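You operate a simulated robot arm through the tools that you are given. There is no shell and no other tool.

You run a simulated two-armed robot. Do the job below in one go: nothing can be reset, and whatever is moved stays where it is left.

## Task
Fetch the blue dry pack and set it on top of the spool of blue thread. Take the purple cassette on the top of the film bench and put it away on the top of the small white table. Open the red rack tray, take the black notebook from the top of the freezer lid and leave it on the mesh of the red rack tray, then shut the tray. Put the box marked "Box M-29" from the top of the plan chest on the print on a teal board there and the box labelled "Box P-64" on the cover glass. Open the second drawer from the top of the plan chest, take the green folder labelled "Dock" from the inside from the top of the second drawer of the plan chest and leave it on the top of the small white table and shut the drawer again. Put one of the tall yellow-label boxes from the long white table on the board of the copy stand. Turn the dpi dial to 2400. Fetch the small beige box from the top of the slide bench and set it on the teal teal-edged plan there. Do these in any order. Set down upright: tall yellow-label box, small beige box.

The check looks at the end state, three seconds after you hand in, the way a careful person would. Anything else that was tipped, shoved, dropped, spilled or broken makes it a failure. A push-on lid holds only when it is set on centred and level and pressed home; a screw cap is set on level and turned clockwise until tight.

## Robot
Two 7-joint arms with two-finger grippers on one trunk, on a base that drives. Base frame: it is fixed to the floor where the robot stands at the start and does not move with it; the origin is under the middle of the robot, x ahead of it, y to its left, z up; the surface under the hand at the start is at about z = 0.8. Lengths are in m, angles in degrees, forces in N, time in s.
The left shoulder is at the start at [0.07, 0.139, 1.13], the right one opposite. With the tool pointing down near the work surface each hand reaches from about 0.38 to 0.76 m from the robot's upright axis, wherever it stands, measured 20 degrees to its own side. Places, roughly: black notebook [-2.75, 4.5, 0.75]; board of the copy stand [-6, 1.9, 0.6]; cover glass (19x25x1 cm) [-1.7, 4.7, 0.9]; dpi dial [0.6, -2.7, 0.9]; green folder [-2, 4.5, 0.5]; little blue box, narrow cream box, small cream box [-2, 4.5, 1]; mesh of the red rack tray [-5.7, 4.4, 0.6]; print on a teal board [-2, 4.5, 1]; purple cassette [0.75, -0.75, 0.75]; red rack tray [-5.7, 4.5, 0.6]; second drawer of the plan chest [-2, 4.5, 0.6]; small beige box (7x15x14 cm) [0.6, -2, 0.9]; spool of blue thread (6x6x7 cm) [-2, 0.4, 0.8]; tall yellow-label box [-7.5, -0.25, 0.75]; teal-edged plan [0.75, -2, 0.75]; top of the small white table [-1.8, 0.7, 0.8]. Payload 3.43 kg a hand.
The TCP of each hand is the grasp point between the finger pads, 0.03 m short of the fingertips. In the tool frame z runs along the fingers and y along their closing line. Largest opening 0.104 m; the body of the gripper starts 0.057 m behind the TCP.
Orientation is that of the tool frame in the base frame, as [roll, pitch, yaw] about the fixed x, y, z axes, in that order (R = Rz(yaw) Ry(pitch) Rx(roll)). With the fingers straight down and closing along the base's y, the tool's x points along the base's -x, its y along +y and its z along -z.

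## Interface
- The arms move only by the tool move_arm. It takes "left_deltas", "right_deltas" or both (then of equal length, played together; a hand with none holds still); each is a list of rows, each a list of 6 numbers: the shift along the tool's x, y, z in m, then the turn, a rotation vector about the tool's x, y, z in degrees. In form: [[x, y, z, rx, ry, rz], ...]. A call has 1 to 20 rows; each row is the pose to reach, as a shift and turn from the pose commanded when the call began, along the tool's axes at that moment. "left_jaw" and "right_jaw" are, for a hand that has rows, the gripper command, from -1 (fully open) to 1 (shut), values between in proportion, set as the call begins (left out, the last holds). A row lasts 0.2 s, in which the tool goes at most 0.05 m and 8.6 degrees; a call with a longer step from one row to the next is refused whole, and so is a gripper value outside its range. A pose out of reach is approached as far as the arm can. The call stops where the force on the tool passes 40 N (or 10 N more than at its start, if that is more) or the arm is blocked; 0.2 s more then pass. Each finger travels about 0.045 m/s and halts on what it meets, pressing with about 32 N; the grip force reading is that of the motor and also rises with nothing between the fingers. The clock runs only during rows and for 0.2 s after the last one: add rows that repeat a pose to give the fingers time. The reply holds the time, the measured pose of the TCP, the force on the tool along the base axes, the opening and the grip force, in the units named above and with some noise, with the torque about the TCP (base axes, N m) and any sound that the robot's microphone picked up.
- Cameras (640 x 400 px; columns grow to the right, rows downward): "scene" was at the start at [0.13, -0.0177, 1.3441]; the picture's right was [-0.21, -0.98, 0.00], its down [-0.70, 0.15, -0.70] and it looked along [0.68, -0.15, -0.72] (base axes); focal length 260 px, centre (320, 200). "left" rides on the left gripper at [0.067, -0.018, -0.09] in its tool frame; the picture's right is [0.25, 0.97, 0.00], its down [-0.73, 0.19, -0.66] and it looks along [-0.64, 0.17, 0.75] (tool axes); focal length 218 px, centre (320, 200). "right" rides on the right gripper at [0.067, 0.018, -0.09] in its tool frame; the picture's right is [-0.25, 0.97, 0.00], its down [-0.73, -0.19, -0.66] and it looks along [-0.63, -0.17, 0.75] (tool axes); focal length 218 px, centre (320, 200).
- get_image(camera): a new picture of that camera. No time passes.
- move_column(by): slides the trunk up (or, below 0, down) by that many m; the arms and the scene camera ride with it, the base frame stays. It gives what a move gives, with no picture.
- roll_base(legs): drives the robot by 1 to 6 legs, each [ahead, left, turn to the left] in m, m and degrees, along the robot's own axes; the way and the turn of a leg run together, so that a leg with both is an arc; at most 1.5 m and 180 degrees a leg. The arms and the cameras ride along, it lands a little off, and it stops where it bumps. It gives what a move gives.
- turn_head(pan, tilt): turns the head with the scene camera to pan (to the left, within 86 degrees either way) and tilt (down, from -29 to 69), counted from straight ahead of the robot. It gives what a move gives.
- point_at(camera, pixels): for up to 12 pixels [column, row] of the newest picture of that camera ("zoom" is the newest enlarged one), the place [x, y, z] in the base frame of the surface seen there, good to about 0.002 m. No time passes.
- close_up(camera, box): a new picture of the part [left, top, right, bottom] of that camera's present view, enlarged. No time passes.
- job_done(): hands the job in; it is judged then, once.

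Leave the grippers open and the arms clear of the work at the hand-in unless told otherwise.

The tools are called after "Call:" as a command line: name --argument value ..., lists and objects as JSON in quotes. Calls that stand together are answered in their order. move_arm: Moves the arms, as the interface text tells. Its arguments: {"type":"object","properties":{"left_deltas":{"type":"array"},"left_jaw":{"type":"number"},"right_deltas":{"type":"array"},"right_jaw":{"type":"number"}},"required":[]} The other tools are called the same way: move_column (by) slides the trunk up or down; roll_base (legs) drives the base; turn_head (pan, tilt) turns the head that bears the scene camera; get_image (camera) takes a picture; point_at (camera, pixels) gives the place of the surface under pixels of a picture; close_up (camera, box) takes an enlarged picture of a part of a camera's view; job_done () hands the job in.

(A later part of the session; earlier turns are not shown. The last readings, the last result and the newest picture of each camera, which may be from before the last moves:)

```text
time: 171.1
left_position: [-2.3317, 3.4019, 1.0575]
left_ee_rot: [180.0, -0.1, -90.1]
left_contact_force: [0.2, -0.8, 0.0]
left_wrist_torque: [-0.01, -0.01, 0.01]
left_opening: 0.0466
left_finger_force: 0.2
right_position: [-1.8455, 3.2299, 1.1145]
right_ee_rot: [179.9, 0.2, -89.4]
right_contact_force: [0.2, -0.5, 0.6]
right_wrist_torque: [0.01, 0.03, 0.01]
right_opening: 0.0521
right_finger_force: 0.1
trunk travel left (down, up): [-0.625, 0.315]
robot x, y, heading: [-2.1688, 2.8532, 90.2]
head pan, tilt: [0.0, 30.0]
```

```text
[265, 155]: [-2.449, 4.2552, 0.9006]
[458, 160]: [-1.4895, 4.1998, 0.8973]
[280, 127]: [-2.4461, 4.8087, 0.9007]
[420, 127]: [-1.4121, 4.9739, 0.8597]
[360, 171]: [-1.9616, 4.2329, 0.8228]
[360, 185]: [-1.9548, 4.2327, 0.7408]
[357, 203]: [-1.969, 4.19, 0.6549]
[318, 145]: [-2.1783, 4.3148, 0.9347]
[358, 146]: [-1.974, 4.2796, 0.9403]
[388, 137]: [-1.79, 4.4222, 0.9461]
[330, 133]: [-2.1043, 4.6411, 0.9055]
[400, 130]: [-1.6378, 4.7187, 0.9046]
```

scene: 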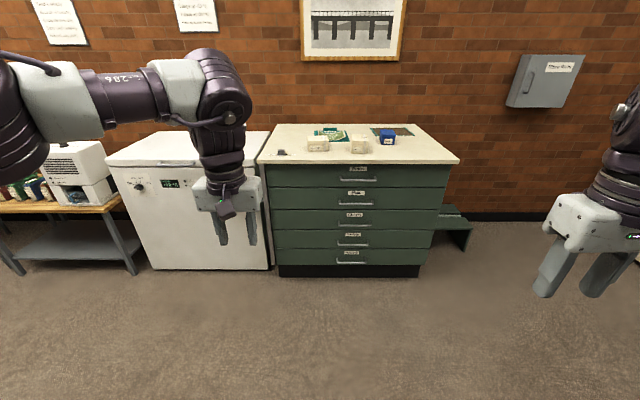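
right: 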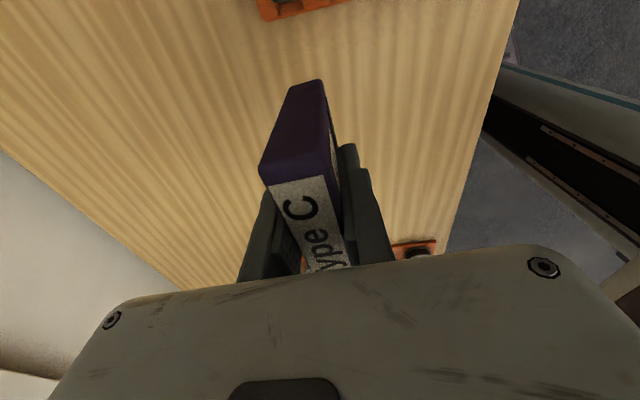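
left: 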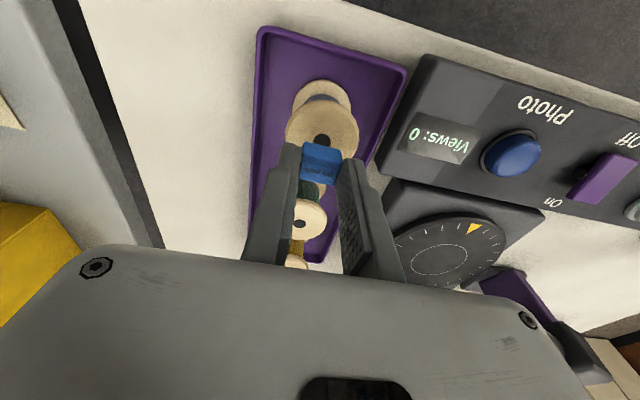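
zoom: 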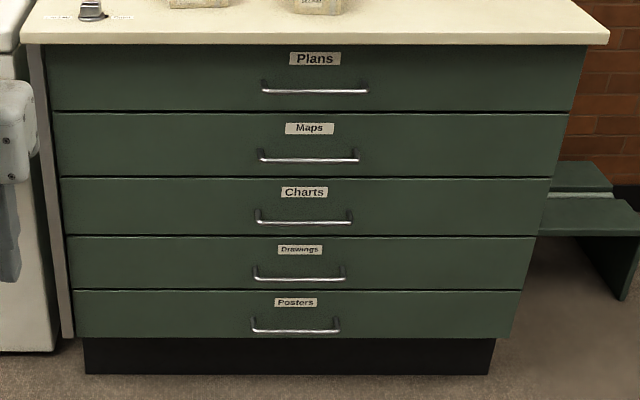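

The chest top is at z 0.90, front edge y 4.19, drawers at y 4.23 ("Maps" is the second). I'll raise the trunk 0.1 m and drive 0.6 m closer to read the labels.

Call:
move_column --by 0.1

Call:
roll_base --legs '[[0.6, 0, 0]]'

Call:
turn_head --pan -8 --tilt 40

Call:
get_image --camera "scene"

```text
time: 172.4
left_position: [-2.3308, 3.4013, 1.1573]
left_ee_rot: [-179.9, 0.0, -89.9]
left_contact_force: [0.6, 0.6, 0.3]
left_wrist_torque: [-0.01, 0.01, -0.01]
left_opening: 0.0469
left_finger_force: 0.2
right_position: [-1.8457, 3.2319, 1.2152]
right_ee_rot: [179.9, 0.3, -89.3]
right_contact_force: [0.3, -0.1, -0.3]
right_wrist_torque: [0.02, 0.01, 0.0]
right_opening: 0.052
right_finger_force: 0.1
trunk travel left (down, up): [-0.725, 0.215]
robot x, y, heading: [-2.1693, 2.8529, 90.3]
head pan, tilt: [0.0, 30.0]
```

```text
time: 175.7
left_position: [-2.3276, 3.9935, 1.1583]
left_ee_rot: [-179.9, 0.1, -90.3]
left_contact_force: [0.3, -0.7, 0.8]
left_wrist_torque: [0.01, 0.04, 0.02]
left_opening: 0.0469
left_finger_force: 0.0
right_position: [-1.8427, 3.8201, 1.2149]
right_ee_rot: [179.9, 0.3, -89.6]
right_contact_force: [0.1, -0.8, 0.5]
right_wrist_torque: [0.0, 0.0, 0.01]
right_opening: 0.0518
right_finger_force: 0.0
trunk travel left (down, up): [-0.725, 0.215]
robot x, y, heading: [-2.168, 3.4466, 89.9]
head pan, tilt: [0.0, 30.0]
```

```text
time: 176.5
left_position: [-2.3277, 3.9947, 1.1574]
left_ee_rot: [-179.9, 0.1, -90.3]
left_contact_force: [0.2, 0.0, -0.3]
left_wrist_torque: [0.0, -0.01, -0.01]
left_opening: 0.0467
left_finger_force: 0.0
right_position: [-1.8428, 3.8214, 1.2156]
right_ee_rot: [179.9, 0.3, -89.6]
right_contact_force: [-0.3, -0.5, 0.3]
right_wrist_torque: [0.01, -0.02, 0.01]
right_opening: 0.0521
right_finger_force: 0.0
trunk travel left (down, up): [-0.725, 0.215]
robot x, y, heading: [-2.1663, 3.4429, 89.8]
head pan, tilt: [-8.0, 40.0]
```

```text
taken
```

scene: 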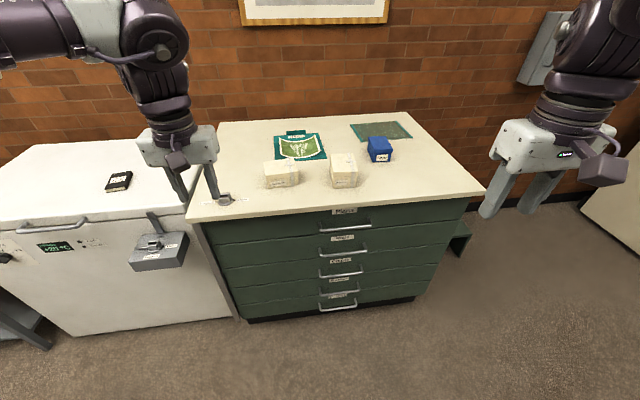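

The black notebook lies on the freezer lid at (118,181). I'll zoom in on the chest-top boxes and on the small slider near (228,200).

Call:
close_up --camera "scene" --box '[250, 120, 420, 200]'

Call:
close_up --camera "scene" --box '[190, 185, 260, 225]'

Call:
close_up --camera "scene" --box '[80, 160, 200, 280]'

```text
3.76 times, centred on (335, 160) of scene
```

zoom: 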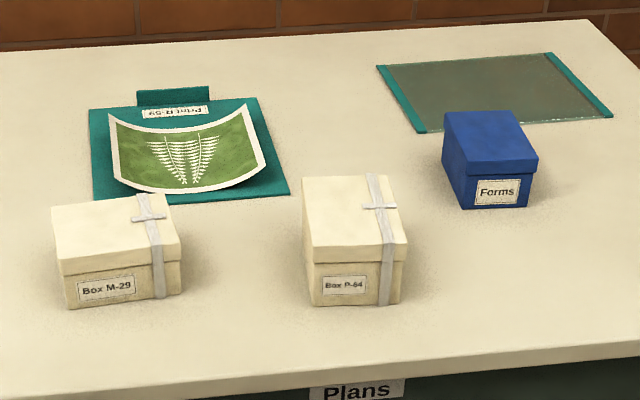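

```text
9.14 times, centred on (225, 205) of scene
```

zoom: 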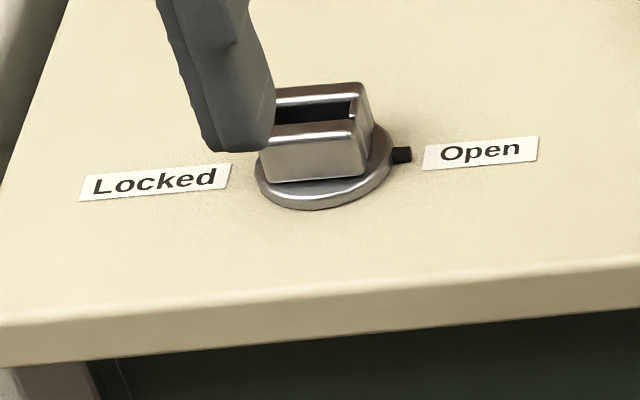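

```text
3.33 times, centred on (140, 220) of scene
```

zoom: 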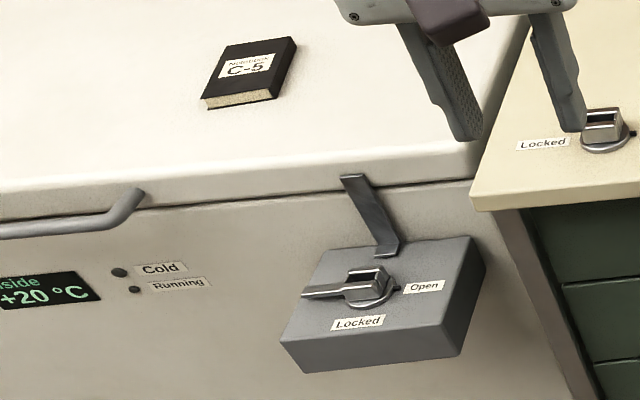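

The chest lock points to "Open". Labels: left cream box "Box M-29", middle "Box P-64", blue "Forms". I'll measure their corners.

Call:
close_up --camera "scene" --box '[250, 120, 420, 200]'

Call:
point_at --camera "zoom" --pixels '[[55, 210], [165, 196], [180, 245], [62, 262], [66, 305], [180, 292], [303, 178], [390, 177], [405, 240], [310, 250], [312, 303], [397, 303]]'

Call:
point_at --camera "zoom" --pixels '[[90, 112], [255, 98], [97, 200], [288, 193], [110, 115], [245, 108], [190, 160], [378, 67], [550, 54], [420, 132], [612, 115], [190, 190]]'

```text
3.76 times, centred on (335, 160) of scene
```

zoom: 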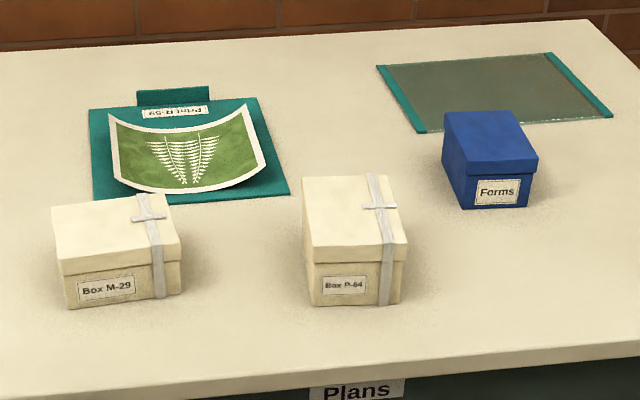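

```text
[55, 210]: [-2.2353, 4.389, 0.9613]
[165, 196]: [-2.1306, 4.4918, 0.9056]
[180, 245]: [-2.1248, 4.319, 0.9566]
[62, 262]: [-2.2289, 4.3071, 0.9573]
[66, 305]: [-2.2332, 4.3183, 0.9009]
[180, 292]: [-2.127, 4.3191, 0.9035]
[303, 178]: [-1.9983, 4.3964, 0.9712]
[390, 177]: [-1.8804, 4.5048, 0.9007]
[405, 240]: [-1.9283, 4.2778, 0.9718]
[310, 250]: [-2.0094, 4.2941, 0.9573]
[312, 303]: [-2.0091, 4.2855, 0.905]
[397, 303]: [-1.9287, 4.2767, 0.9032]
```

```text
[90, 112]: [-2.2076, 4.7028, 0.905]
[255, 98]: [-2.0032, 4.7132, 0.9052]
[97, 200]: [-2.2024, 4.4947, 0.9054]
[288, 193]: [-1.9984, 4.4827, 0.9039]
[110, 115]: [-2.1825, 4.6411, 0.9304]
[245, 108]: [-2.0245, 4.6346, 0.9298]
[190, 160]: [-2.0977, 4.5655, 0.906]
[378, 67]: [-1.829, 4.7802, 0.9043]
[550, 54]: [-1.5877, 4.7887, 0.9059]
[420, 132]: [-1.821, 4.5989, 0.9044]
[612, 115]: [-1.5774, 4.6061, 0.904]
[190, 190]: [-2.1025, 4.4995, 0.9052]
```

M-29: about x −2.235…−2.126, y 4.31…4.40, top 0.96. P-64: x −2.009…−1.928, y 4.28…4.40, top 0.972. Print centre about (−2.10, 4.57), cover glass centre (−1.70, 4.69). I'll drive ahead 0.36 m and 0.12 m right, then measure the boxes again from closer.

Call:
roll_base --legs '[[0.36, -0.12, 0.2]]'

Call:
turn_head --pan 0 --tilt 52

Call:
get_image --camera "scene"

```text
time: 178.8
left_position: [-2.2077, 4.3454, 1.1581]
left_ee_rot: [-179.9, 0.2, -90.4]
left_contact_force: [-0.7, 0.2, 0.1]
left_wrist_torque: [-0.01, 0.02, 0.03]
left_opening: 0.0467
left_finger_force: 0.1
right_position: [-1.7224, 4.1709, 1.2156]
right_ee_rot: [179.9, 0.4, -89.7]
right_contact_force: [-0.2, -0.1, 0.7]
right_wrist_torque: [0.03, -0.01, -0.01]
right_opening: 0.0521
right_finger_force: 0.0
trunk travel left (down, up): [-0.725, 0.215]
robot x, y, heading: [-2.05, 3.7974, 89.8]
head pan, tilt: [-8.0, 40.0]
```

```text
time: 179.6
left_position: [-2.2064, 4.348, 1.1561]
left_ee_rot: [-179.8, -0.1, -90.4]
left_contact_force: [-0.1, 1.1, 0.4]
left_wrist_torque: [-0.01, -0.03, 0.02]
left_opening: 0.0467
left_finger_force: 0.1
right_position: [-1.7228, 4.1724, 1.2152]
right_ee_rot: [179.9, 0.2, -89.7]
right_contact_force: [-0.1, -0.1, 1.0]
right_wrist_torque: [-0.05, -0.02, 0.0]
right_opening: 0.052
right_finger_force: 0.0
trunk travel left (down, up): [-0.725, 0.215]
robot x, y, heading: [-2.0486, 3.7924, 89.5]
head pan, tilt: [0.0, 52.0]
```

```text
taken
```

scene: 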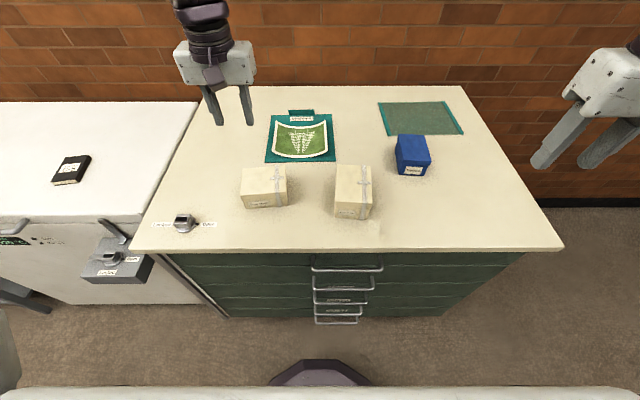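

Call:
close_up --camera "scene" --box '[230, 155, 390, 235]'

Call:
point_at --camera "zoom" --pixels '[[48, 92], [218, 88], [228, 140], [52, 152], [62, 200], [230, 188], [425, 80], [560, 85], [566, 180], [418, 180], [425, 245], [560, 250]]'

```text
4.00 times, centred on (310, 195) of scene
```

zoom: 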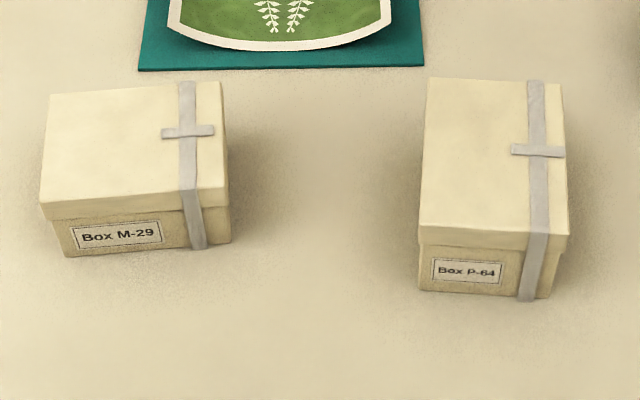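

```text
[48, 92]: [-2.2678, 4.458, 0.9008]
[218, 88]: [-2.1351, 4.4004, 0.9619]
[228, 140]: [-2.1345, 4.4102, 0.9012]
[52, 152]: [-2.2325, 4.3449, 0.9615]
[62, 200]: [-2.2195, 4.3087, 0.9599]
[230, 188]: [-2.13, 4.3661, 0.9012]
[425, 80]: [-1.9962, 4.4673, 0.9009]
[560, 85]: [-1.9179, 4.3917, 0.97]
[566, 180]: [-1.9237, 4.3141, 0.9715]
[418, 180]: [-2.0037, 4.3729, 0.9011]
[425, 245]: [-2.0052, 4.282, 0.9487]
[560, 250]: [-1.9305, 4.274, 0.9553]
```

I'll sample points just inside the lids' top corners.

Call:
point_at --camera "zoom" --pixels '[[54, 100], [214, 87], [222, 183], [46, 198], [433, 84], [556, 90], [562, 230], [424, 220], [135, 145], [495, 155], [70, 250], [228, 238]]'

```text
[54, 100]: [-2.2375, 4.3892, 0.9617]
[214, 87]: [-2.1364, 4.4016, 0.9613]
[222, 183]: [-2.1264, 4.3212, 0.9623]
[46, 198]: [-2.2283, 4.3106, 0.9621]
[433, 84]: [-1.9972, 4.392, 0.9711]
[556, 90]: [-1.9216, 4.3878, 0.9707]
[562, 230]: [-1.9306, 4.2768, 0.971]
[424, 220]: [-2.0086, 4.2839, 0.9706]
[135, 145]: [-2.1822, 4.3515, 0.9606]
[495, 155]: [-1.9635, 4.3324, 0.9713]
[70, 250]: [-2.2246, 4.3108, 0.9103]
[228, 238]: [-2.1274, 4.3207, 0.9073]
```

M-29: centre (−2.182, 4.356), turned +6.5°, 8.2 cm deep in y — gripped front-to-back by the left hand (turned −83°). P-64: centre (−1.9645, 4.335), turned −5°, 8 cm wide — gripped side-to-side by the right. I'll move both hands above their boxes, open.

Call:
move_arm --left_deltas '[[-0.0007, -0.0022, 0.01, 0, 0, 7.6], [-0.0014, -0.0044, 0.02, 0, 0, 15.1], [-0.0022, -0.0066, 0.03, 0, 0, 22.7], [-0.0029, -0.0088, 0.04, 0, 0, 30.2], [-0.0036, -0.011, 0.05, 0, 0, 37.8], [-0.0043, -0.0133, 0.06, 0, 0, 45.3], [-0.005, -0.0155, 0.07, 0, 0, 52.9], [-0.0057, -0.0177, 0.08, 0, 0, 60.4], [-0.0065, -0.0199, 0.09, 0, 0, 68], [-0.0072, -0.0221, 0.1, 0, 0, 75.5], [-0.0079, -0.0243, 0.11, 0, 0, 83.1], [-0.0079, -0.0243, 0.11, 0, 0, 83.1]]' --left_jaw -1 --right_deltas '[[-0.0149, 0.0219, 0.013, 0, 0, 0.5], [-0.0298, 0.0438, 0.026, 0, 0, 1], [-0.0447, 0.0657, 0.039, 0, 0, 1.5], [-0.0596, 0.0876, 0.052, 0, 0, 2], [-0.0745, 0.1095, 0.065, 0, 0, 2.5], [-0.0894, 0.1314, 0.078, 0, 0, 3], [-0.1043, 0.1533, 0.091, 0, 0, 3.5], [-0.1192, 0.1752, 0.104, 0, 0, 4], [-0.1341, 0.1971, 0.117, 0, 0, 4.5], [-0.149, 0.219, 0.13, 0, 0, 5], [-0.1639, 0.2409, 0.14, 0, 0, 5.3], [-0.1639, 0.2409, 0.14, 0, 0, 5.3]]' --right_jaw -1

Call:
get_image --camera "scene"

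Call:
get_image --camera "left"

Call:
get_image --camera "right"

```text
time: 182.2
left_position: [-2.1812, 4.3555, 1.0496]
left_ee_rot: [180.0, 0.1, -173.6]
left_contact_force: [-0.4, 0.3, -0.4]
left_wrist_torque: [-0.01, -0.01, 0.0]
left_opening: 0.1041
left_finger_force: 0.0
right_position: [-1.9623, 4.3364, 1.0775]
right_ee_rot: [179.7, 0.3, -95.0]
right_contact_force: [0.5, 0.0, 0.5]
right_wrist_torque: [0.01, -0.01, 0.02]
right_opening: 0.1041
right_finger_force: 0.0
trunk travel left (down, up): [-0.725, 0.215]
robot x, y, heading: [-2.045, 3.7935, 89.5]
head pan, tilt: [0.0, 52.0]
```

```text
taken
```

scene: 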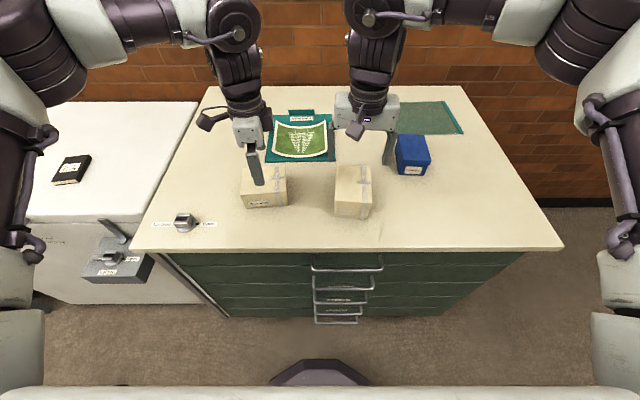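

```text
taken
```

left: 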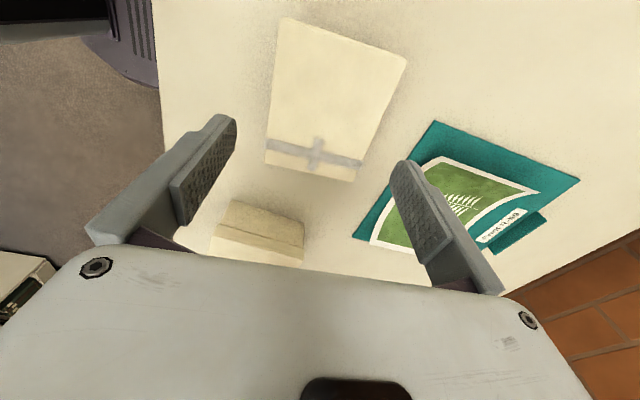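

```text
taken
```

right: 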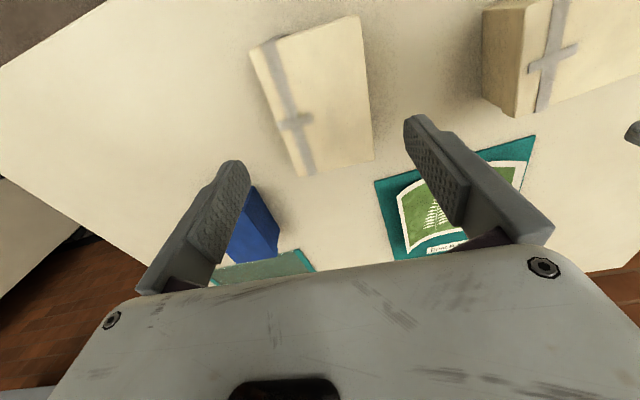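

Both hands are centred over their boxes. I'll lower both so the lids lie within the pads (left TCP 0.947, right 0.956).

Call:
move_arm --left_deltas '[[0, 0, 0.03, 0, 0, 0], [0, 0, 0.06, 0, 0, 0], [0, 0, 0.085, 0, 0, 0], [0, 0, 0.1026, 0, 0, 0], [0, 0, 0.1026, 0, 0, 0]]' --right_deltas '[[0, 0.002, 0.035, 0, 0, 0], [0, 0.002, 0.07, 0, 0, 0], [0, 0.002, 0.1, 0, 0, 0], [0, 0.002, 0.1215, 0, 0, 0], [0, 0.002, 0.1215, 0, 0, 0]]'

Call:
close_up --camera "scene" --box '[210, 120, 410, 245]'

```text
time: 183.4
left_position: [-2.182, 4.3531, 0.9463]
left_ee_rot: [179.9, 0.1, -173.5]
left_contact_force: [0.5, 0.4, 1.0]
left_wrist_torque: [0.0, 0.01, -0.03]
left_opening: 0.1039
left_finger_force: 0.0
right_position: [-1.9637, 4.3378, 0.9551]
right_ee_rot: [179.7, 0.3, -95.0]
right_contact_force: [-0.2, -0.1, 0.4]
right_wrist_torque: [0.04, 0.0, 0.0]
right_opening: 0.1038
right_finger_force: 0.1
trunk travel left (down, up): [-0.725, 0.215]
robot x, y, heading: [-2.049, 3.7952, 90.0]
head pan, tilt: [0.0, 52.0]
```

```text
3.20 times, centred on (310, 182) of scene
```

zoom: 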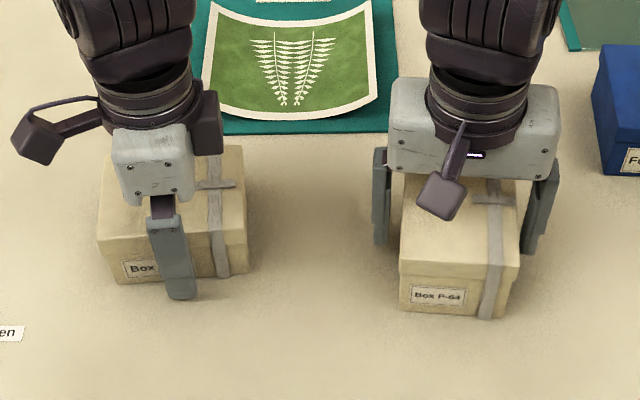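

Both straddle their boxes. I'll close both grippers.

Call:
move_arm --left_deltas '[[0, 0, 0, 0, 0, 0], [0, 0, 0, 0, 0, 0], [0, 0, 0, 0, 0, 0], [0, 0, 0, 0, 0, 0], [0, 0, 0, 0, 0, 0]]' --left_jaw 1 --right_deltas '[[0, 0, 0, 0, 0, 0], [0, 0, 0, 0, 0, 0], [0, 0, 0, 0, 0, 0], [0, 0, 0, 0, 0, 0], [0, 0, 0, 0, 0, 0]]' --right_jaw 1

Call:
move_arm --left_deltas '[[0, 0, -0.02, 0, 0, 0], [0, 0, -0.04, 0, 0, 0], [0, 0, -0.06, 0, 0, 0], [0, 0, -0.08, 0, 0, 0], [0, 0, -0.1, 0, 0, 0], [0, 0, -0.1, 0, 0, 0]]' --right_deltas '[[0, 0, -0.02, 0, 0, 0], [0, 0, -0.04, 0, 0, 0], [0, 0, -0.06, 0, 0, 0], [0, 0, -0.08, 0, 0, 0], [0, 0, -0.1, 0, 0, 0], [0, 0, -0.1, 0, 0, 0]]'

Call:
close_up --camera "scene" --box '[210, 90, 410, 215]'

```text
time: 184.6
left_position: [-2.183, 4.3543, 0.9456]
left_ee_rot: [180.0, 0.1, -173.5]
left_contact_force: [-1.3, -0.3, -0.4]
left_wrist_torque: [-0.09, -0.15, -0.03]
left_opening: 0.0897
left_finger_force: 32.2
right_position: [-1.9636, 4.3386, 0.9553]
right_ee_rot: [179.9, 0.2, -95.0]
right_contact_force: [-0.6, 0.3, -1.0]
right_wrist_torque: [0.03, 0.0, 0.04]
right_opening: 0.0846
right_finger_force: 31.8
trunk travel left (down, up): [-0.725, 0.215]
robot x, y, heading: [-2.0486, 3.7981, 89.6]
head pan, tilt: [0.0, 52.0]
```

```text
time: 186.0
left_position: [-2.1837, 4.3566, 1.0446]
left_ee_rot: [-179.8, 0.1, -173.5]
left_contact_force: [-0.4, 0.4, -3.2]
left_wrist_torque: [-0.03, -0.01, 0.0]
left_opening: 0.0896
left_finger_force: 31.8
right_position: [-1.9664, 4.3368, 1.0547]
right_ee_rot: [179.9, 0.2, -95.0]
right_contact_force: [0.1, -0.2, -3.4]
right_wrist_torque: [-0.03, 0.01, 0.01]
right_opening: 0.0846
right_finger_force: 32.0
trunk travel left (down, up): [-0.725, 0.215]
robot x, y, heading: [-2.0481, 3.7991, 89.5]
head pan, tilt: [0.0, 52.0]
```

```text
3.20 times, centred on (310, 152) of scene
```

zoom: 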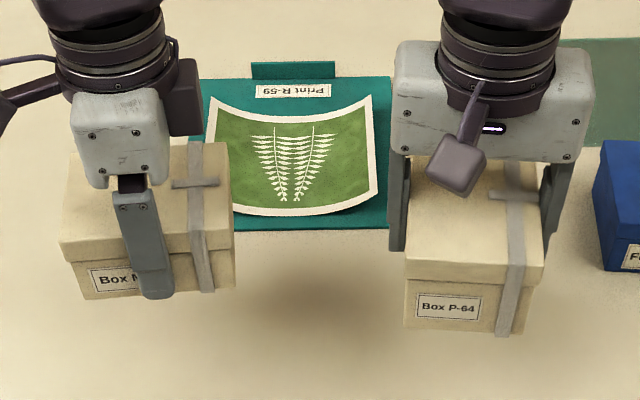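

Both boxes are lifted whole. I'll check the tops' height for slip.

Call:
point_at --camera "zoom" --pixels '[[90, 230], [180, 230], [80, 285], [430, 250], [490, 250], [430, 320], [90, 260], [300, 340]]'

```text
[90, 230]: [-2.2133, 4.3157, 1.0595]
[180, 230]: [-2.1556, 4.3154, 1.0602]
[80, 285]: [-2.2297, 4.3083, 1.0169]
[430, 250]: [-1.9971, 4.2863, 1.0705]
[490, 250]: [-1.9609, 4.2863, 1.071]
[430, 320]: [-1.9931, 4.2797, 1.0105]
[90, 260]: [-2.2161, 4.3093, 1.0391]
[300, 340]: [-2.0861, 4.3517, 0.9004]
```

No slip on either. The purple thing at (320,372) may be the base's front; I'll check its place before driving closer.

Call:
get_image --camera "scene"

Call:
point_at --camera "scene" --pixels '[[320, 365], [320, 380], [280, 380], [360, 380], [345, 268], [345, 290], [320, 340], [320, 320], [320, 395]]'

```text
taken
```

scene: 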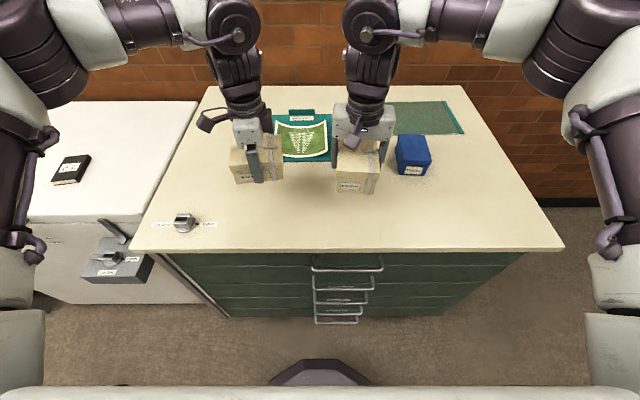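

```text
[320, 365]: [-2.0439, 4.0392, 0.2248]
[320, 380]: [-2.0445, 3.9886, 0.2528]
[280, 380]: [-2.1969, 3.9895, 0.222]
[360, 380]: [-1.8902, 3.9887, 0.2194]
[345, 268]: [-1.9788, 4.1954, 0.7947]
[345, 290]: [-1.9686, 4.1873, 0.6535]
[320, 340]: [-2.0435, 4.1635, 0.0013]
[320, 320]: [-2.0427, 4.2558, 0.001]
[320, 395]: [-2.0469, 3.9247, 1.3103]
```

The base front reaches 0.25 m ahead at z 0.25, so I can come to about y 3.95. I'll drive ahead 0.15 m and right 0.1 m with both boxes held above everything.

Call:
roll_base --legs '[[0.15, -0.1, 0.3]]'

Call:
get_image --camera "scene"

```text
time: 187.4
left_position: [-2.1137, 4.4706, 1.0414]
left_ee_rot: [-179.7, 0.1, -172.2]
left_contact_force: [1.2, 0.3, -4.2]
left_wrist_torque: [-0.07, -0.01, 0.0]
left_opening: 0.0896
left_finger_force: 32.2
right_position: [-1.8942, 4.4559, 1.0502]
right_ee_rot: [179.7, 0.0, -93.7]
right_contact_force: [-0.7, 1.2, -3.3]
right_wrist_torque: [-0.08, -0.01, 0.0]
right_opening: 0.0847
right_finger_force: 32.1
trunk travel left (down, up): [-0.725, 0.215]
robot x, y, heading: [-1.965, 3.9075, 91.3]
head pan, tilt: [0.0, 52.0]
stopped in leg 1: the robot was blocked; the commanded pose is now the measured one
```

```text
taken
```

scene: 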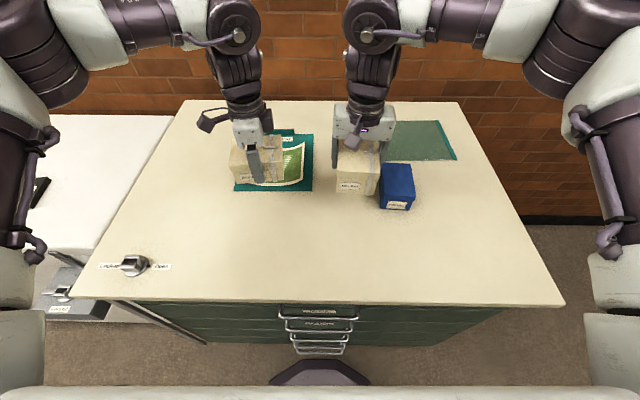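

The base was blocked at y 3.91 (probably by the drawer handles). I'll back off 2 cm, square up, and check that nothing has moved.

Call:
roll_base --legs '[[-0.02, 0, -1.3]]'

Call:
get_image --camera "scene"

Call:
point_at --camera "scene" --pixels '[[320, 302], [318, 310], [318, 325], [302, 145], [312, 188], [236, 190], [387, 160], [440, 122], [456, 158], [130, 262], [396, 190], [305, 170]]'

```text
time: 188.2
left_position: [-2.1023, 4.4534, 1.0418]
left_ee_rot: [-179.8, 0.2, -173.6]
left_contact_force: [0.1, 0.6, -3.4]
left_wrist_torque: [0.0, -0.02, 0.02]
left_opening: 0.0895
left_finger_force: 31.7
right_position: [-1.8845, 4.4345, 1.0522]
right_ee_rot: [179.9, 0.1, -95.2]
right_contact_force: [-0.9, 0.9, -4.0]
right_wrist_torque: [0.0, -0.04, 0.0]
right_opening: 0.0844
right_finger_force: 31.9
trunk travel left (down, up): [-0.725, 0.215]
robot x, y, heading: [-1.9644, 3.8932, 89.8]
head pan, tilt: [0.0, 52.0]
```

```text
taken
```

scene: 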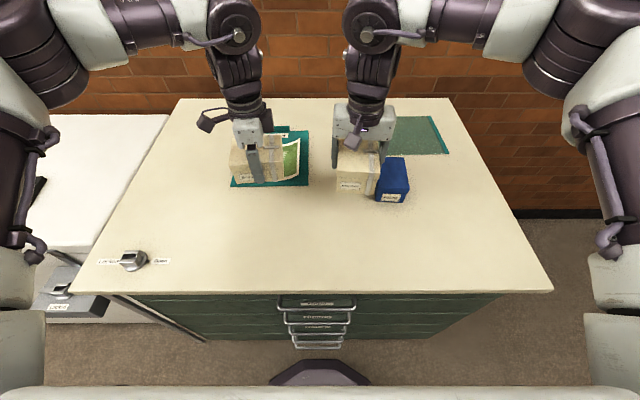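

```text
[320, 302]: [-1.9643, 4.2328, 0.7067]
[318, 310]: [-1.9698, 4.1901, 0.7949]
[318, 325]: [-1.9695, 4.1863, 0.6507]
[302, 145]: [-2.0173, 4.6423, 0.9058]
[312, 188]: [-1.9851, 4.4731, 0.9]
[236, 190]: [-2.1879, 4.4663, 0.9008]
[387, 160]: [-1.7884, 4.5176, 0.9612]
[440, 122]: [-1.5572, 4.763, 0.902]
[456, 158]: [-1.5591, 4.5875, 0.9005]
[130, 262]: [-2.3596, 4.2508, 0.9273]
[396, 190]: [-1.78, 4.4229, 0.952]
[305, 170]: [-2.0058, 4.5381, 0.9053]
```

Everything is where it was. Now M-29: I'll square it (+6.4°) and carry it 0.115 m forward over the print, then down to about 2.5 cm above.

Call:
move_arm --left_deltas '[[-0.0032, 0.0286, 0, 0, 0, 2], [-0.0064, 0.0572, 0, 0, 0, 4], [-0.0096, 0.0857, 0, 0, 0, 6.4], [-0.0128, 0.1143, 0, 0, 0, 6.4], [-0.0128, 0.1143, 0.03, 0, 0, 6.4], [-0.0128, 0.1143, 0.06, 0, 0, 6.4], [-0.0128, 0.1143, 0.06, 0, 0, 6.4]]'

Call:
close_up --camera "scene" --box '[200, 80, 360, 200]'

Call:
get_image --camera "right"

```text
time: 189.8
left_position: [-2.1013, 4.5648, 0.9845]
left_ee_rot: [179.8, 0.0, 179.9]
left_contact_force: [0.4, -0.1, -3.0]
left_wrist_torque: [0.02, -0.01, 0.02]
left_opening: 0.0894
left_finger_force: 32.5
left hand out of reach, approached as far as the arm can: row 4
right_position: [-1.8825, 4.4305, 1.055]
right_ee_rot: [179.8, 0.2, -95.1]
right_contact_force: [0.5, 0.6, -4.8]
right_wrist_torque: [0.04, 0.02, 0.0]
right_opening: 0.0845
right_finger_force: 32.1
trunk travel left (down, up): [-0.725, 0.215]
robot x, y, heading: [-1.9648, 3.8869, 89.7]
head pan, tilt: [0.0, 52.0]
```

```text
3.33 times, centred on (280, 140) of scene
```

zoom: 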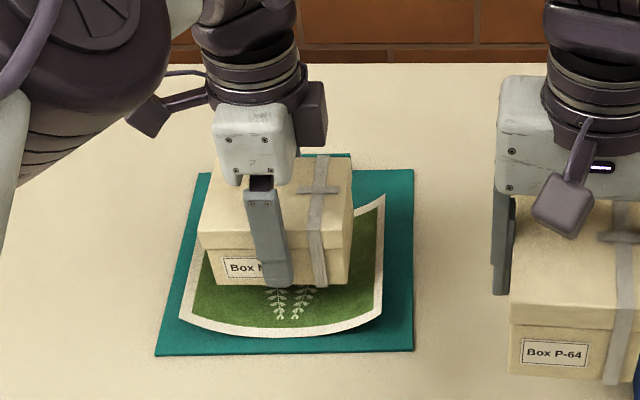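

```text
taken
```

right: 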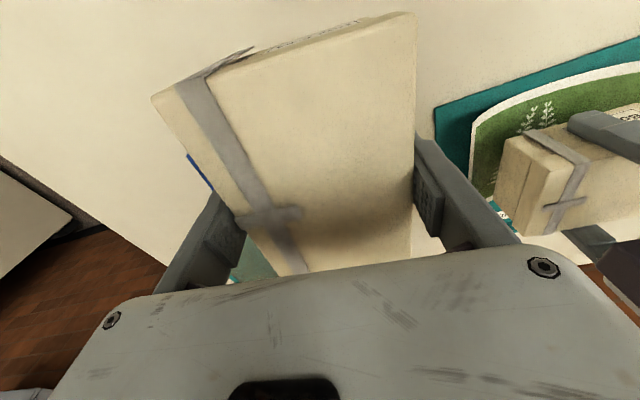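

M-29 is right over the print. I'll lower it in small steps toward contact (expected near TCP 0.953).

Call:
move_arm --left_deltas '[[0, 0, 0.008, 0, 0, 0], [0, 0, 0.014, 0, 0, 0], [0, 0, 0.019, 0, 0, 0], [0, 0, 0.023, 0, 0, 0], [0, 0, 0.027, 0, 0, 0], [0, 0, 0.027, 0, 0, 0]]'

Call:
close_up --camera "scene" --box '[200, 80, 360, 200]'

```text
time: 191.2
left_position: [-2.1016, 4.5657, 0.9572]
left_ee_rot: [179.9, 0.1, 179.9]
left_contact_force: [-0.1, 0.2, -2.0]
left_wrist_torque: [-0.02, 0.0, 0.02]
left_opening: 0.0895
left_finger_force: 31.9
right_position: [-1.884, 4.4312, 1.0543]
right_ee_rot: [179.9, 0.2, -95.1]
right_contact_force: [0.6, 0.4, -4.1]
right_wrist_torque: [0.02, -0.03, 0.0]
right_opening: 0.0845
right_finger_force: 31.8
trunk travel left (down, up): [-0.725, 0.215]
robot x, y, heading: [-1.9676, 3.8895, 89.8]
head pan, tilt: [0.0, 52.0]
```

```text
3.33 times, centred on (280, 140) of scene
```

zoom: 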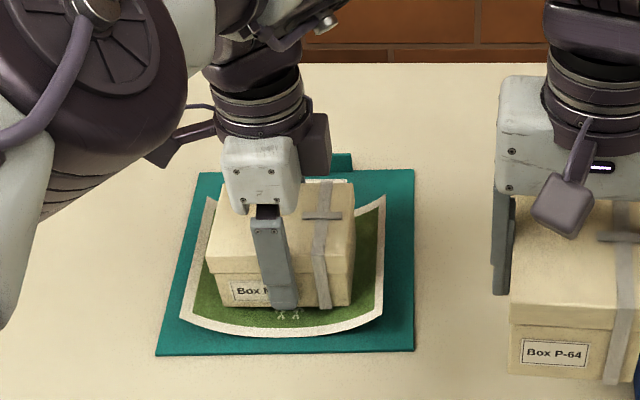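

Nearly down. Lower another 6 mm in 1.5 mm steps.

Call:
move_arm --left_deltas '[[0, 0, 0.0015, 0, 0, 0], [0, 0, 0.003, 0, 0, 0], [0, 0, 0.0045, 0, 0, 0], [0, 0, 0.006, 0, 0, 0], [0, 0, 0.006, 0, 0, 0]]'

```text
time: 192.4
left_position: [-2.1021, 4.5652, 0.9504]
left_ee_rot: [-180.0, 0.1, -180.0]
left_contact_force: [-0.3, -0.7, -3.6]
left_wrist_torque: [0.02, -0.01, 0.0]
left_opening: 0.0895
left_finger_force: 32.1
right_position: [-1.8853, 4.4306, 1.0536]
right_ee_rot: [179.9, 0.2, -95.1]
right_contact_force: [-0.7, 0.9, -4.3]
right_wrist_torque: [0.0, 0.01, 0.01]
right_opening: 0.0845
right_finger_force: 31.9
trunk travel left (down, up): [-0.725, 0.215]
robot x, y, heading: [-1.9642, 3.8902, 89.7]
head pan, tilt: [0.0, 52.0]
```

No contact yet; another 5 mm in 1 mm steps.

Call:
move_arm --left_deltas '[[0, 0, 0.001, 0, 0, 0], [0, 0, 0.002, 0, 0, 0], [0, 0, 0.003, 0, 0, 0], [0, 0, 0.004, 0, 0, 0], [0, 0, 0.004, 0, 0, 0]]'

Call:
close_up --camera "scene" --box '[220, 90, 340, 190]'

```text
time: 193.6
left_position: [-2.1021, 4.5645, 0.9506]
left_ee_rot: [179.8, 0.1, 180.0]
left_contact_force: [-0.7, 4.0, 15.5]
left_wrist_torque: [-0.58, -0.04, -0.01]
left_opening: 0.0896
left_finger_force: 32.0
right_position: [-1.8836, 4.4291, 1.0553]
right_ee_rot: [179.8, 0.3, -95.0]
right_contact_force: [0.0, -0.5, -3.3]
right_wrist_torque: [0.02, -0.04, 0.01]
right_opening: 0.0847
right_finger_force: 32.4
trunk travel left (down, up): [-0.725, 0.215]
robot x, y, heading: [-1.9665, 3.8914, 89.9]
head pan, tilt: [0.0, 52.0]
```

```text
4.00 times, centred on (280, 140) of scene
```

zoom: 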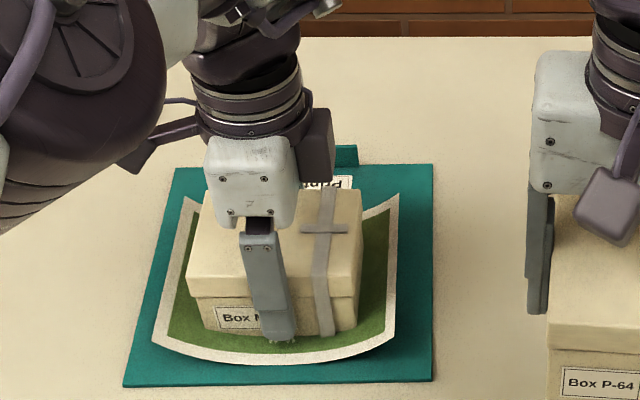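

Firm contact now (15 N). I'll open the left fingers.

Call:
move_arm --left_deltas '[[0, 0, 0, 0, 0, 0], [0, 0, 0, 0, 0, 0], [0, 0, 0, 0, 0, 0]]' --left_jaw -1

Call:
move_arm --left_deltas '[[0, 0, -0.02, 0, 0, 0], [0, 0, -0.05, 0, 0, 0], [0, 0, -0.08, 0, 0, 0], [0, 0, -0.11, 0, 0, 0], [0, -0.04, -0.13, 0, 0, 0], [0, -0.08, -0.15, 0, 0, 0], [0, -0.12, -0.17, 0, 0, 0], [0.03, -0.15, -0.17, 0, 0, 0], [0.06, -0.18, -0.17, 0, 0, 0]]'

Call:
close_up --camera "scene" --box '[220, 90, 340, 190]'

```text
time: 194.4
left_position: [-2.1015, 4.5651, 0.9473]
left_ee_rot: [179.9, 0.1, -180.0]
left_contact_force: [-0.6, 0.1, 0.8]
left_wrist_torque: [0.02, 0.0, 0.02]
left_opening: 0.1039
left_finger_force: 0.1
right_position: [-1.8835, 4.4294, 1.0546]
right_ee_rot: [179.9, 0.2, -95.2]
right_contact_force: [0.0, -0.3, -2.8]
right_wrist_torque: [-0.02, 0.02, -0.01]
right_opening: 0.0849
right_finger_force: 32.4
trunk travel left (down, up): [-0.725, 0.215]
robot x, y, heading: [-1.9726, 3.8913, 89.4]
head pan, tilt: [0.0, 52.0]
```

```text
time: 196.4
left_position: [-2.1632, 4.3841, 1.1158]
left_ee_rot: [179.9, 0.1, 180.0]
left_contact_force: [-0.3, 0.3, 0.2]
left_wrist_torque: [0.02, -0.07, 0.01]
left_opening: 0.1041
left_finger_force: 0.0
left hand out of reach, approached as far as the arm can: row 4
right_position: [-1.8864, 4.4291, 1.0539]
right_ee_rot: [180.0, 0.2, -95.1]
right_contact_force: [0.2, -0.7, -3.6]
right_wrist_torque: [0.04, -0.01, 0.0]
right_opening: 0.0845
right_finger_force: 32.0
trunk travel left (down, up): [-0.725, 0.215]
robot x, y, heading: [-1.9675, 3.8917, 89.9]
head pan, tilt: [0.0, 52.0]
```

```text
4.00 times, centred on (280, 140) of scene
```

zoom: 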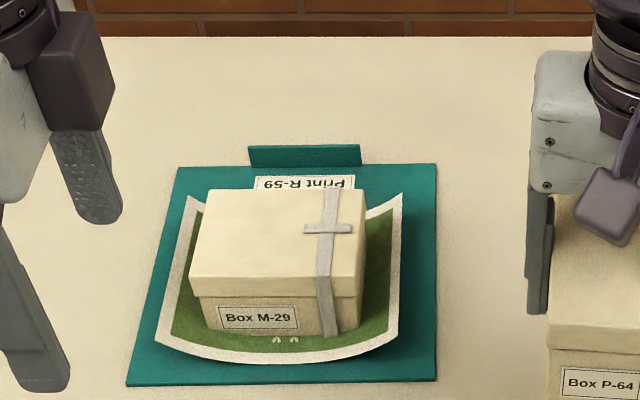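

M-29 sits on the print. Now P-64: to reach the far glass I'll raise the trunk 0.06 m, roll right 0.35 m and turn left 50°, which brings the right shoulder nearer; the box stays above everything.

Call:
move_column --by 0.06

Call:
roll_base --legs '[[0, -0.34, 0]]'

Call:
roll_base --legs '[[0, 0, 50]]'

Call:
turn_head --pan -45 --tilt 48

Call:
get_image --camera "scene"

```text
time: 197.4
left_position: [-2.1613, 4.3865, 1.1743]
left_ee_rot: [180.0, 0.0, -180.0]
left_contact_force: [0.1, 0.3, 0.0]
left_wrist_torque: [-0.02, 0.02, 0.01]
left_opening: 0.1039
left_finger_force: 0.1
right_position: [-1.8838, 4.4303, 1.1151]
right_ee_rot: [179.9, 0.2, -95.1]
right_contact_force: [-0.8, 0.5, -3.1]
right_wrist_torque: [0.02, 0.0, -0.03]
right_opening: 0.0846
right_finger_force: 31.9
trunk travel left (down, up): [-0.785, 0.155]
robot x, y, heading: [-1.9676, 3.8892, 89.5]
head pan, tilt: [0.0, 52.0]
```

```text
time: 199.7
left_position: [-1.8118, 4.3839, 1.1757]
left_ee_rot: [-180.0, 0.2, -179.9]
left_contact_force: [-0.1, 0.1, -0.5]
left_wrist_torque: [0.01, -0.03, 0.0]
left_opening: 0.1037
left_finger_force: 0.1
right_position: [-1.5356, 4.4287, 1.1142]
right_ee_rot: [179.9, 0.3, -94.9]
right_contact_force: [0.5, 0.3, -3.9]
right_wrist_torque: [0.02, 0.0, -0.03]
right_opening: 0.0845
right_finger_force: 31.6
trunk travel left (down, up): [-0.785, 0.155]
robot x, y, heading: [-1.6165, 3.8874, 89.9]
head pan, tilt: [0.0, 52.0]
```

```text
time: 202.3
left_position: [-2.1225, 4.0533, 1.1748]
left_ee_rot: [180.0, 0.1, -129.3]
left_contact_force: [0.7, -0.1, 0.3]
left_wrist_torque: [0.02, 0.01, -0.01]
left_opening: 0.1039
left_finger_force: 0.0
right_position: [-1.9817, 4.2953, 1.1154]
right_ee_rot: [179.7, 0.1, -44.4]
right_contact_force: [0.5, -0.5, -3.5]
right_wrist_torque: [-0.01, 0.02, 0.02]
right_opening: 0.0847
right_finger_force: 32.5
trunk travel left (down, up): [-0.785, 0.155]
robot x, y, heading: [-1.6162, 3.886, 140.3]
head pan, tilt: [0.0, 52.0]
```

```text
time: 203.4
left_position: [-2.1226, 4.0521, 1.1743]
left_ee_rot: [-180.0, 0.2, -129.2]
left_contact_force: [0.8, 0.3, -1.5]
left_wrist_torque: [-0.02, 0.03, -0.02]
left_opening: 0.104
left_finger_force: 0.0
right_position: [-1.9816, 4.2955, 1.1138]
right_ee_rot: [179.9, 0.2, -44.5]
right_contact_force: [0.4, -0.1, -4.0]
right_wrist_torque: [-0.08, 0.02, 0.01]
right_opening: 0.0846
right_finger_force: 32.3
trunk travel left (down, up): [-0.785, 0.155]
robot x, y, heading: [-1.6147, 3.8863, 140.6]
head pan, tilt: [-45.0, 48.0]
```

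```text
taken
```

scene: 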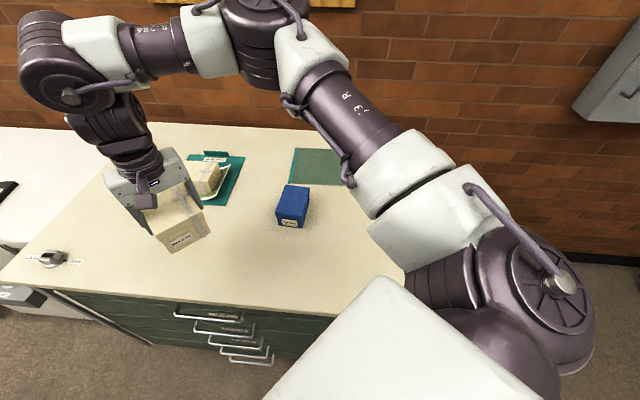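

I'll nudge the base 0.045 m nearer the chest (+y), then look at the glass position again.

Call:
roll_base --legs '[[0.029, -0.035, 0]]'

Call:
get_image --camera "scene"

Call:
point_at --camera "scene" --pixels '[[297, 150], [290, 183], [340, 152], [296, 190], [285, 205], [305, 205]]'

```text
time: 204.3
left_position: [-2.1231, 4.0878, 1.1769]
left_ee_rot: [179.7, 0.3, -129.1]
left_contact_force: [-0.1, -1.0, 0.1]
left_wrist_torque: [0.08, 0.0, 0.0]
left_opening: 0.1041
left_finger_force: 0.0
right_position: [-1.983, 4.3307, 1.1175]
right_ee_rot: [-179.9, 0.5, -44.2]
right_contact_force: [-0.9, -0.7, -3.7]
right_wrist_torque: [0.07, -0.01, -0.02]
right_opening: 0.0847
right_finger_force: 31.7
trunk travel left (down, up): [-0.785, 0.155]
robot x, y, heading: [-1.6155, 3.9309, 140.6]
head pan, tilt: [-45.0, 48.0]
```

```text
taken
```

scene: 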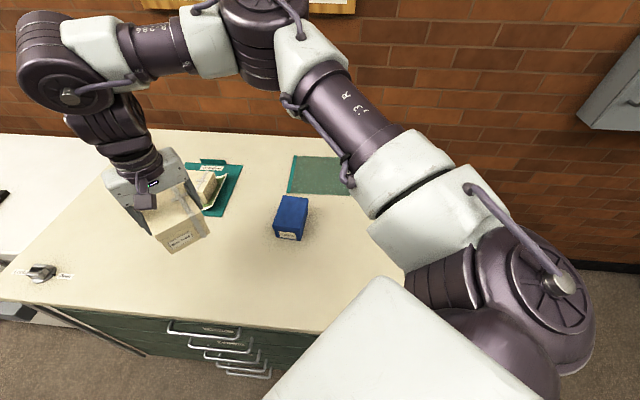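

```text
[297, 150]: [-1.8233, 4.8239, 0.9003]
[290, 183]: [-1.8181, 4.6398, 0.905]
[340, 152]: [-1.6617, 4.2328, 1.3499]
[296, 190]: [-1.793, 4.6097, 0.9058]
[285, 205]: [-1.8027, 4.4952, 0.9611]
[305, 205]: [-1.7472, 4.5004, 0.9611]
```

I'll now swing the right hand over to the glass at this height, turning the box so its long side runs along x.

Call:
move_arm --right_deltas '[[-0.0022, -0.0356, 0, 0, 0, -3.7], [-0.0043, -0.0711, 0, 0, 0, -7.4], [-0.0065, -0.1067, 0, 0, 0, -11], [-0.0086, -0.1423, 0, 0, 0, -14.7], [-0.0108, -0.1778, 0, 0, 0, -18.4], [-0.013, -0.2134, 0, 0, 0, -22.1], [-0.0151, -0.249, 0, 0, 0, -25.8], [-0.0173, -0.2845, 0, 0, 0, -29.5], [-0.0194, -0.3201, 0, 0, 0, -33.2], [-0.0216, -0.3557, 0, 0, 0, -36.8], [-0.0238, -0.3912, 0, 0, 0, -40.5], [-0.0259, -0.4268, 0, 0, 0, -44.2], [-0.0259, -0.4268, 0.02, 0, 0, -44.2], [-0.0259, -0.4268, 0.02, 0, 0, -44.2]]'

Call:
get_image --camera "scene"

```text
time: 207.3
left_position: [-2.1229, 4.096, 1.1755]
left_ee_rot: [180.0, 0.1, -129.1]
left_contact_force: [0.5, 0.1, -0.5]
left_wrist_torque: [0.01, -0.04, -0.02]
left_opening: 0.1038
left_finger_force: 0.1
right_position: [-1.703, 4.6625, 1.0932]
right_ee_rot: [-179.9, 0.3, 0.0]
right_contact_force: [-0.1, -0.7, -2.9]
right_wrist_torque: [0.01, -0.02, 0.01]
right_opening: 0.0845
right_finger_force: 32.2
trunk travel left (down, up): [-0.785, 0.155]
robot x, y, heading: [-1.6127, 3.9328, 140.7]
head pan, tilt: [-45.0, 48.0]
```

```text
taken
```

scene: 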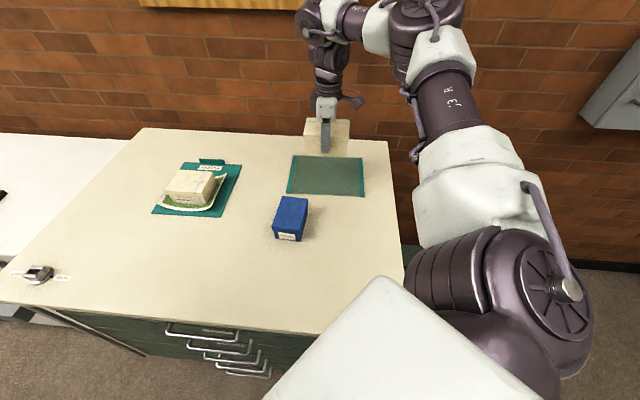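

It reaches well. I'll measure the glass corners from here to centre the box.

Call:
point_at --camera "scene" --pixels '[[296, 156], [361, 159], [289, 190], [363, 195], [325, 175], [330, 215]]'

```text
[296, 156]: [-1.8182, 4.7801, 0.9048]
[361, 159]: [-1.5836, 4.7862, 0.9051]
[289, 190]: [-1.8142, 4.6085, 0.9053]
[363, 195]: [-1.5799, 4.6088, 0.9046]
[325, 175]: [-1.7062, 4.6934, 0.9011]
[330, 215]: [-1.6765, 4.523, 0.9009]
```

Glass centre (−1.70, 4.695). I'll shift 2.5 cm further and lower to about 2.5 cm above it.

Call:
move_arm --right_deltas '[[0, -0.012, 0.03, 0, 0, 0], [0.001, -0.025, 0.06, 0, 0, 0], [0.002, -0.025, 0.09, 0, 0, 0], [0.002, -0.025, 0.108, 0, 0, 0], [0.002, -0.025, 0.108, 0, 0, 0]]'

Call:
close_up --camera "scene" --box '[260, 90, 420, 210]'

```text
time: 208.6
left_position: [-2.1248, 4.096, 1.1744]
left_ee_rot: [179.9, 0.0, -129.1]
left_contact_force: [0.3, 0.3, 0.7]
left_wrist_torque: [0.01, 0.02, -0.01]
left_opening: 0.1038
left_finger_force: 0.0
right_position: [-1.7044, 4.6885, 0.9849]
right_ee_rot: [180.0, 0.3, 0.0]
right_contact_force: [-0.4, -0.2, -2.9]
right_wrist_torque: [0.01, -0.03, 0.02]
right_opening: 0.0848
right_finger_force: 31.8
trunk travel left (down, up): [-0.785, 0.155]
robot x, y, heading: [-1.6153, 3.9323, 140.6]
head pan, tilt: [-45.0, 48.0]
```

```text
3.33 times, centred on (340, 150) of scene
```

zoom: 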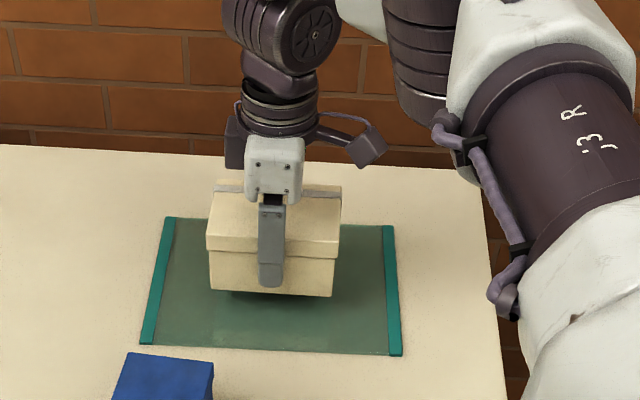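

Good alignment. Lower in small steps until contact (expected near TCP 0.96).

Call:
move_arm --right_deltas '[[0, 0, 0.008, 0, 0, 0], [0, 0, 0.014, 0, 0, 0], [0, 0, 0.018, 0, 0, 0], [0, 0, 0.021, 0, 0, 0], [0, 0, 0.0225, 0, 0, 0], [0, 0, 0.024, 0, 0, 0], [0, 0, 0.024, 0, 0, 0]]'

```text
time: 210.2
left_position: [-2.1223, 4.0964, 1.1757]
left_ee_rot: [-179.9, 0.0, -129.1]
left_contact_force: [-0.1, -0.4, 0.6]
left_wrist_torque: [-0.01, 0.01, 0.01]
left_opening: 0.104
left_finger_force: 0.1
right_position: [-1.7024, 4.6886, 0.9617]
right_ee_rot: [-180.0, 0.4, 0.0]
right_contact_force: [0.7, -0.4, -3.1]
right_wrist_torque: [0.01, 0.02, -0.02]
right_opening: 0.0846
right_finger_force: 32.1
trunk travel left (down, up): [-0.785, 0.155]
robot x, y, heading: [-1.6144, 3.9338, 140.8]
head pan, tilt: [-45.0, 48.0]
```

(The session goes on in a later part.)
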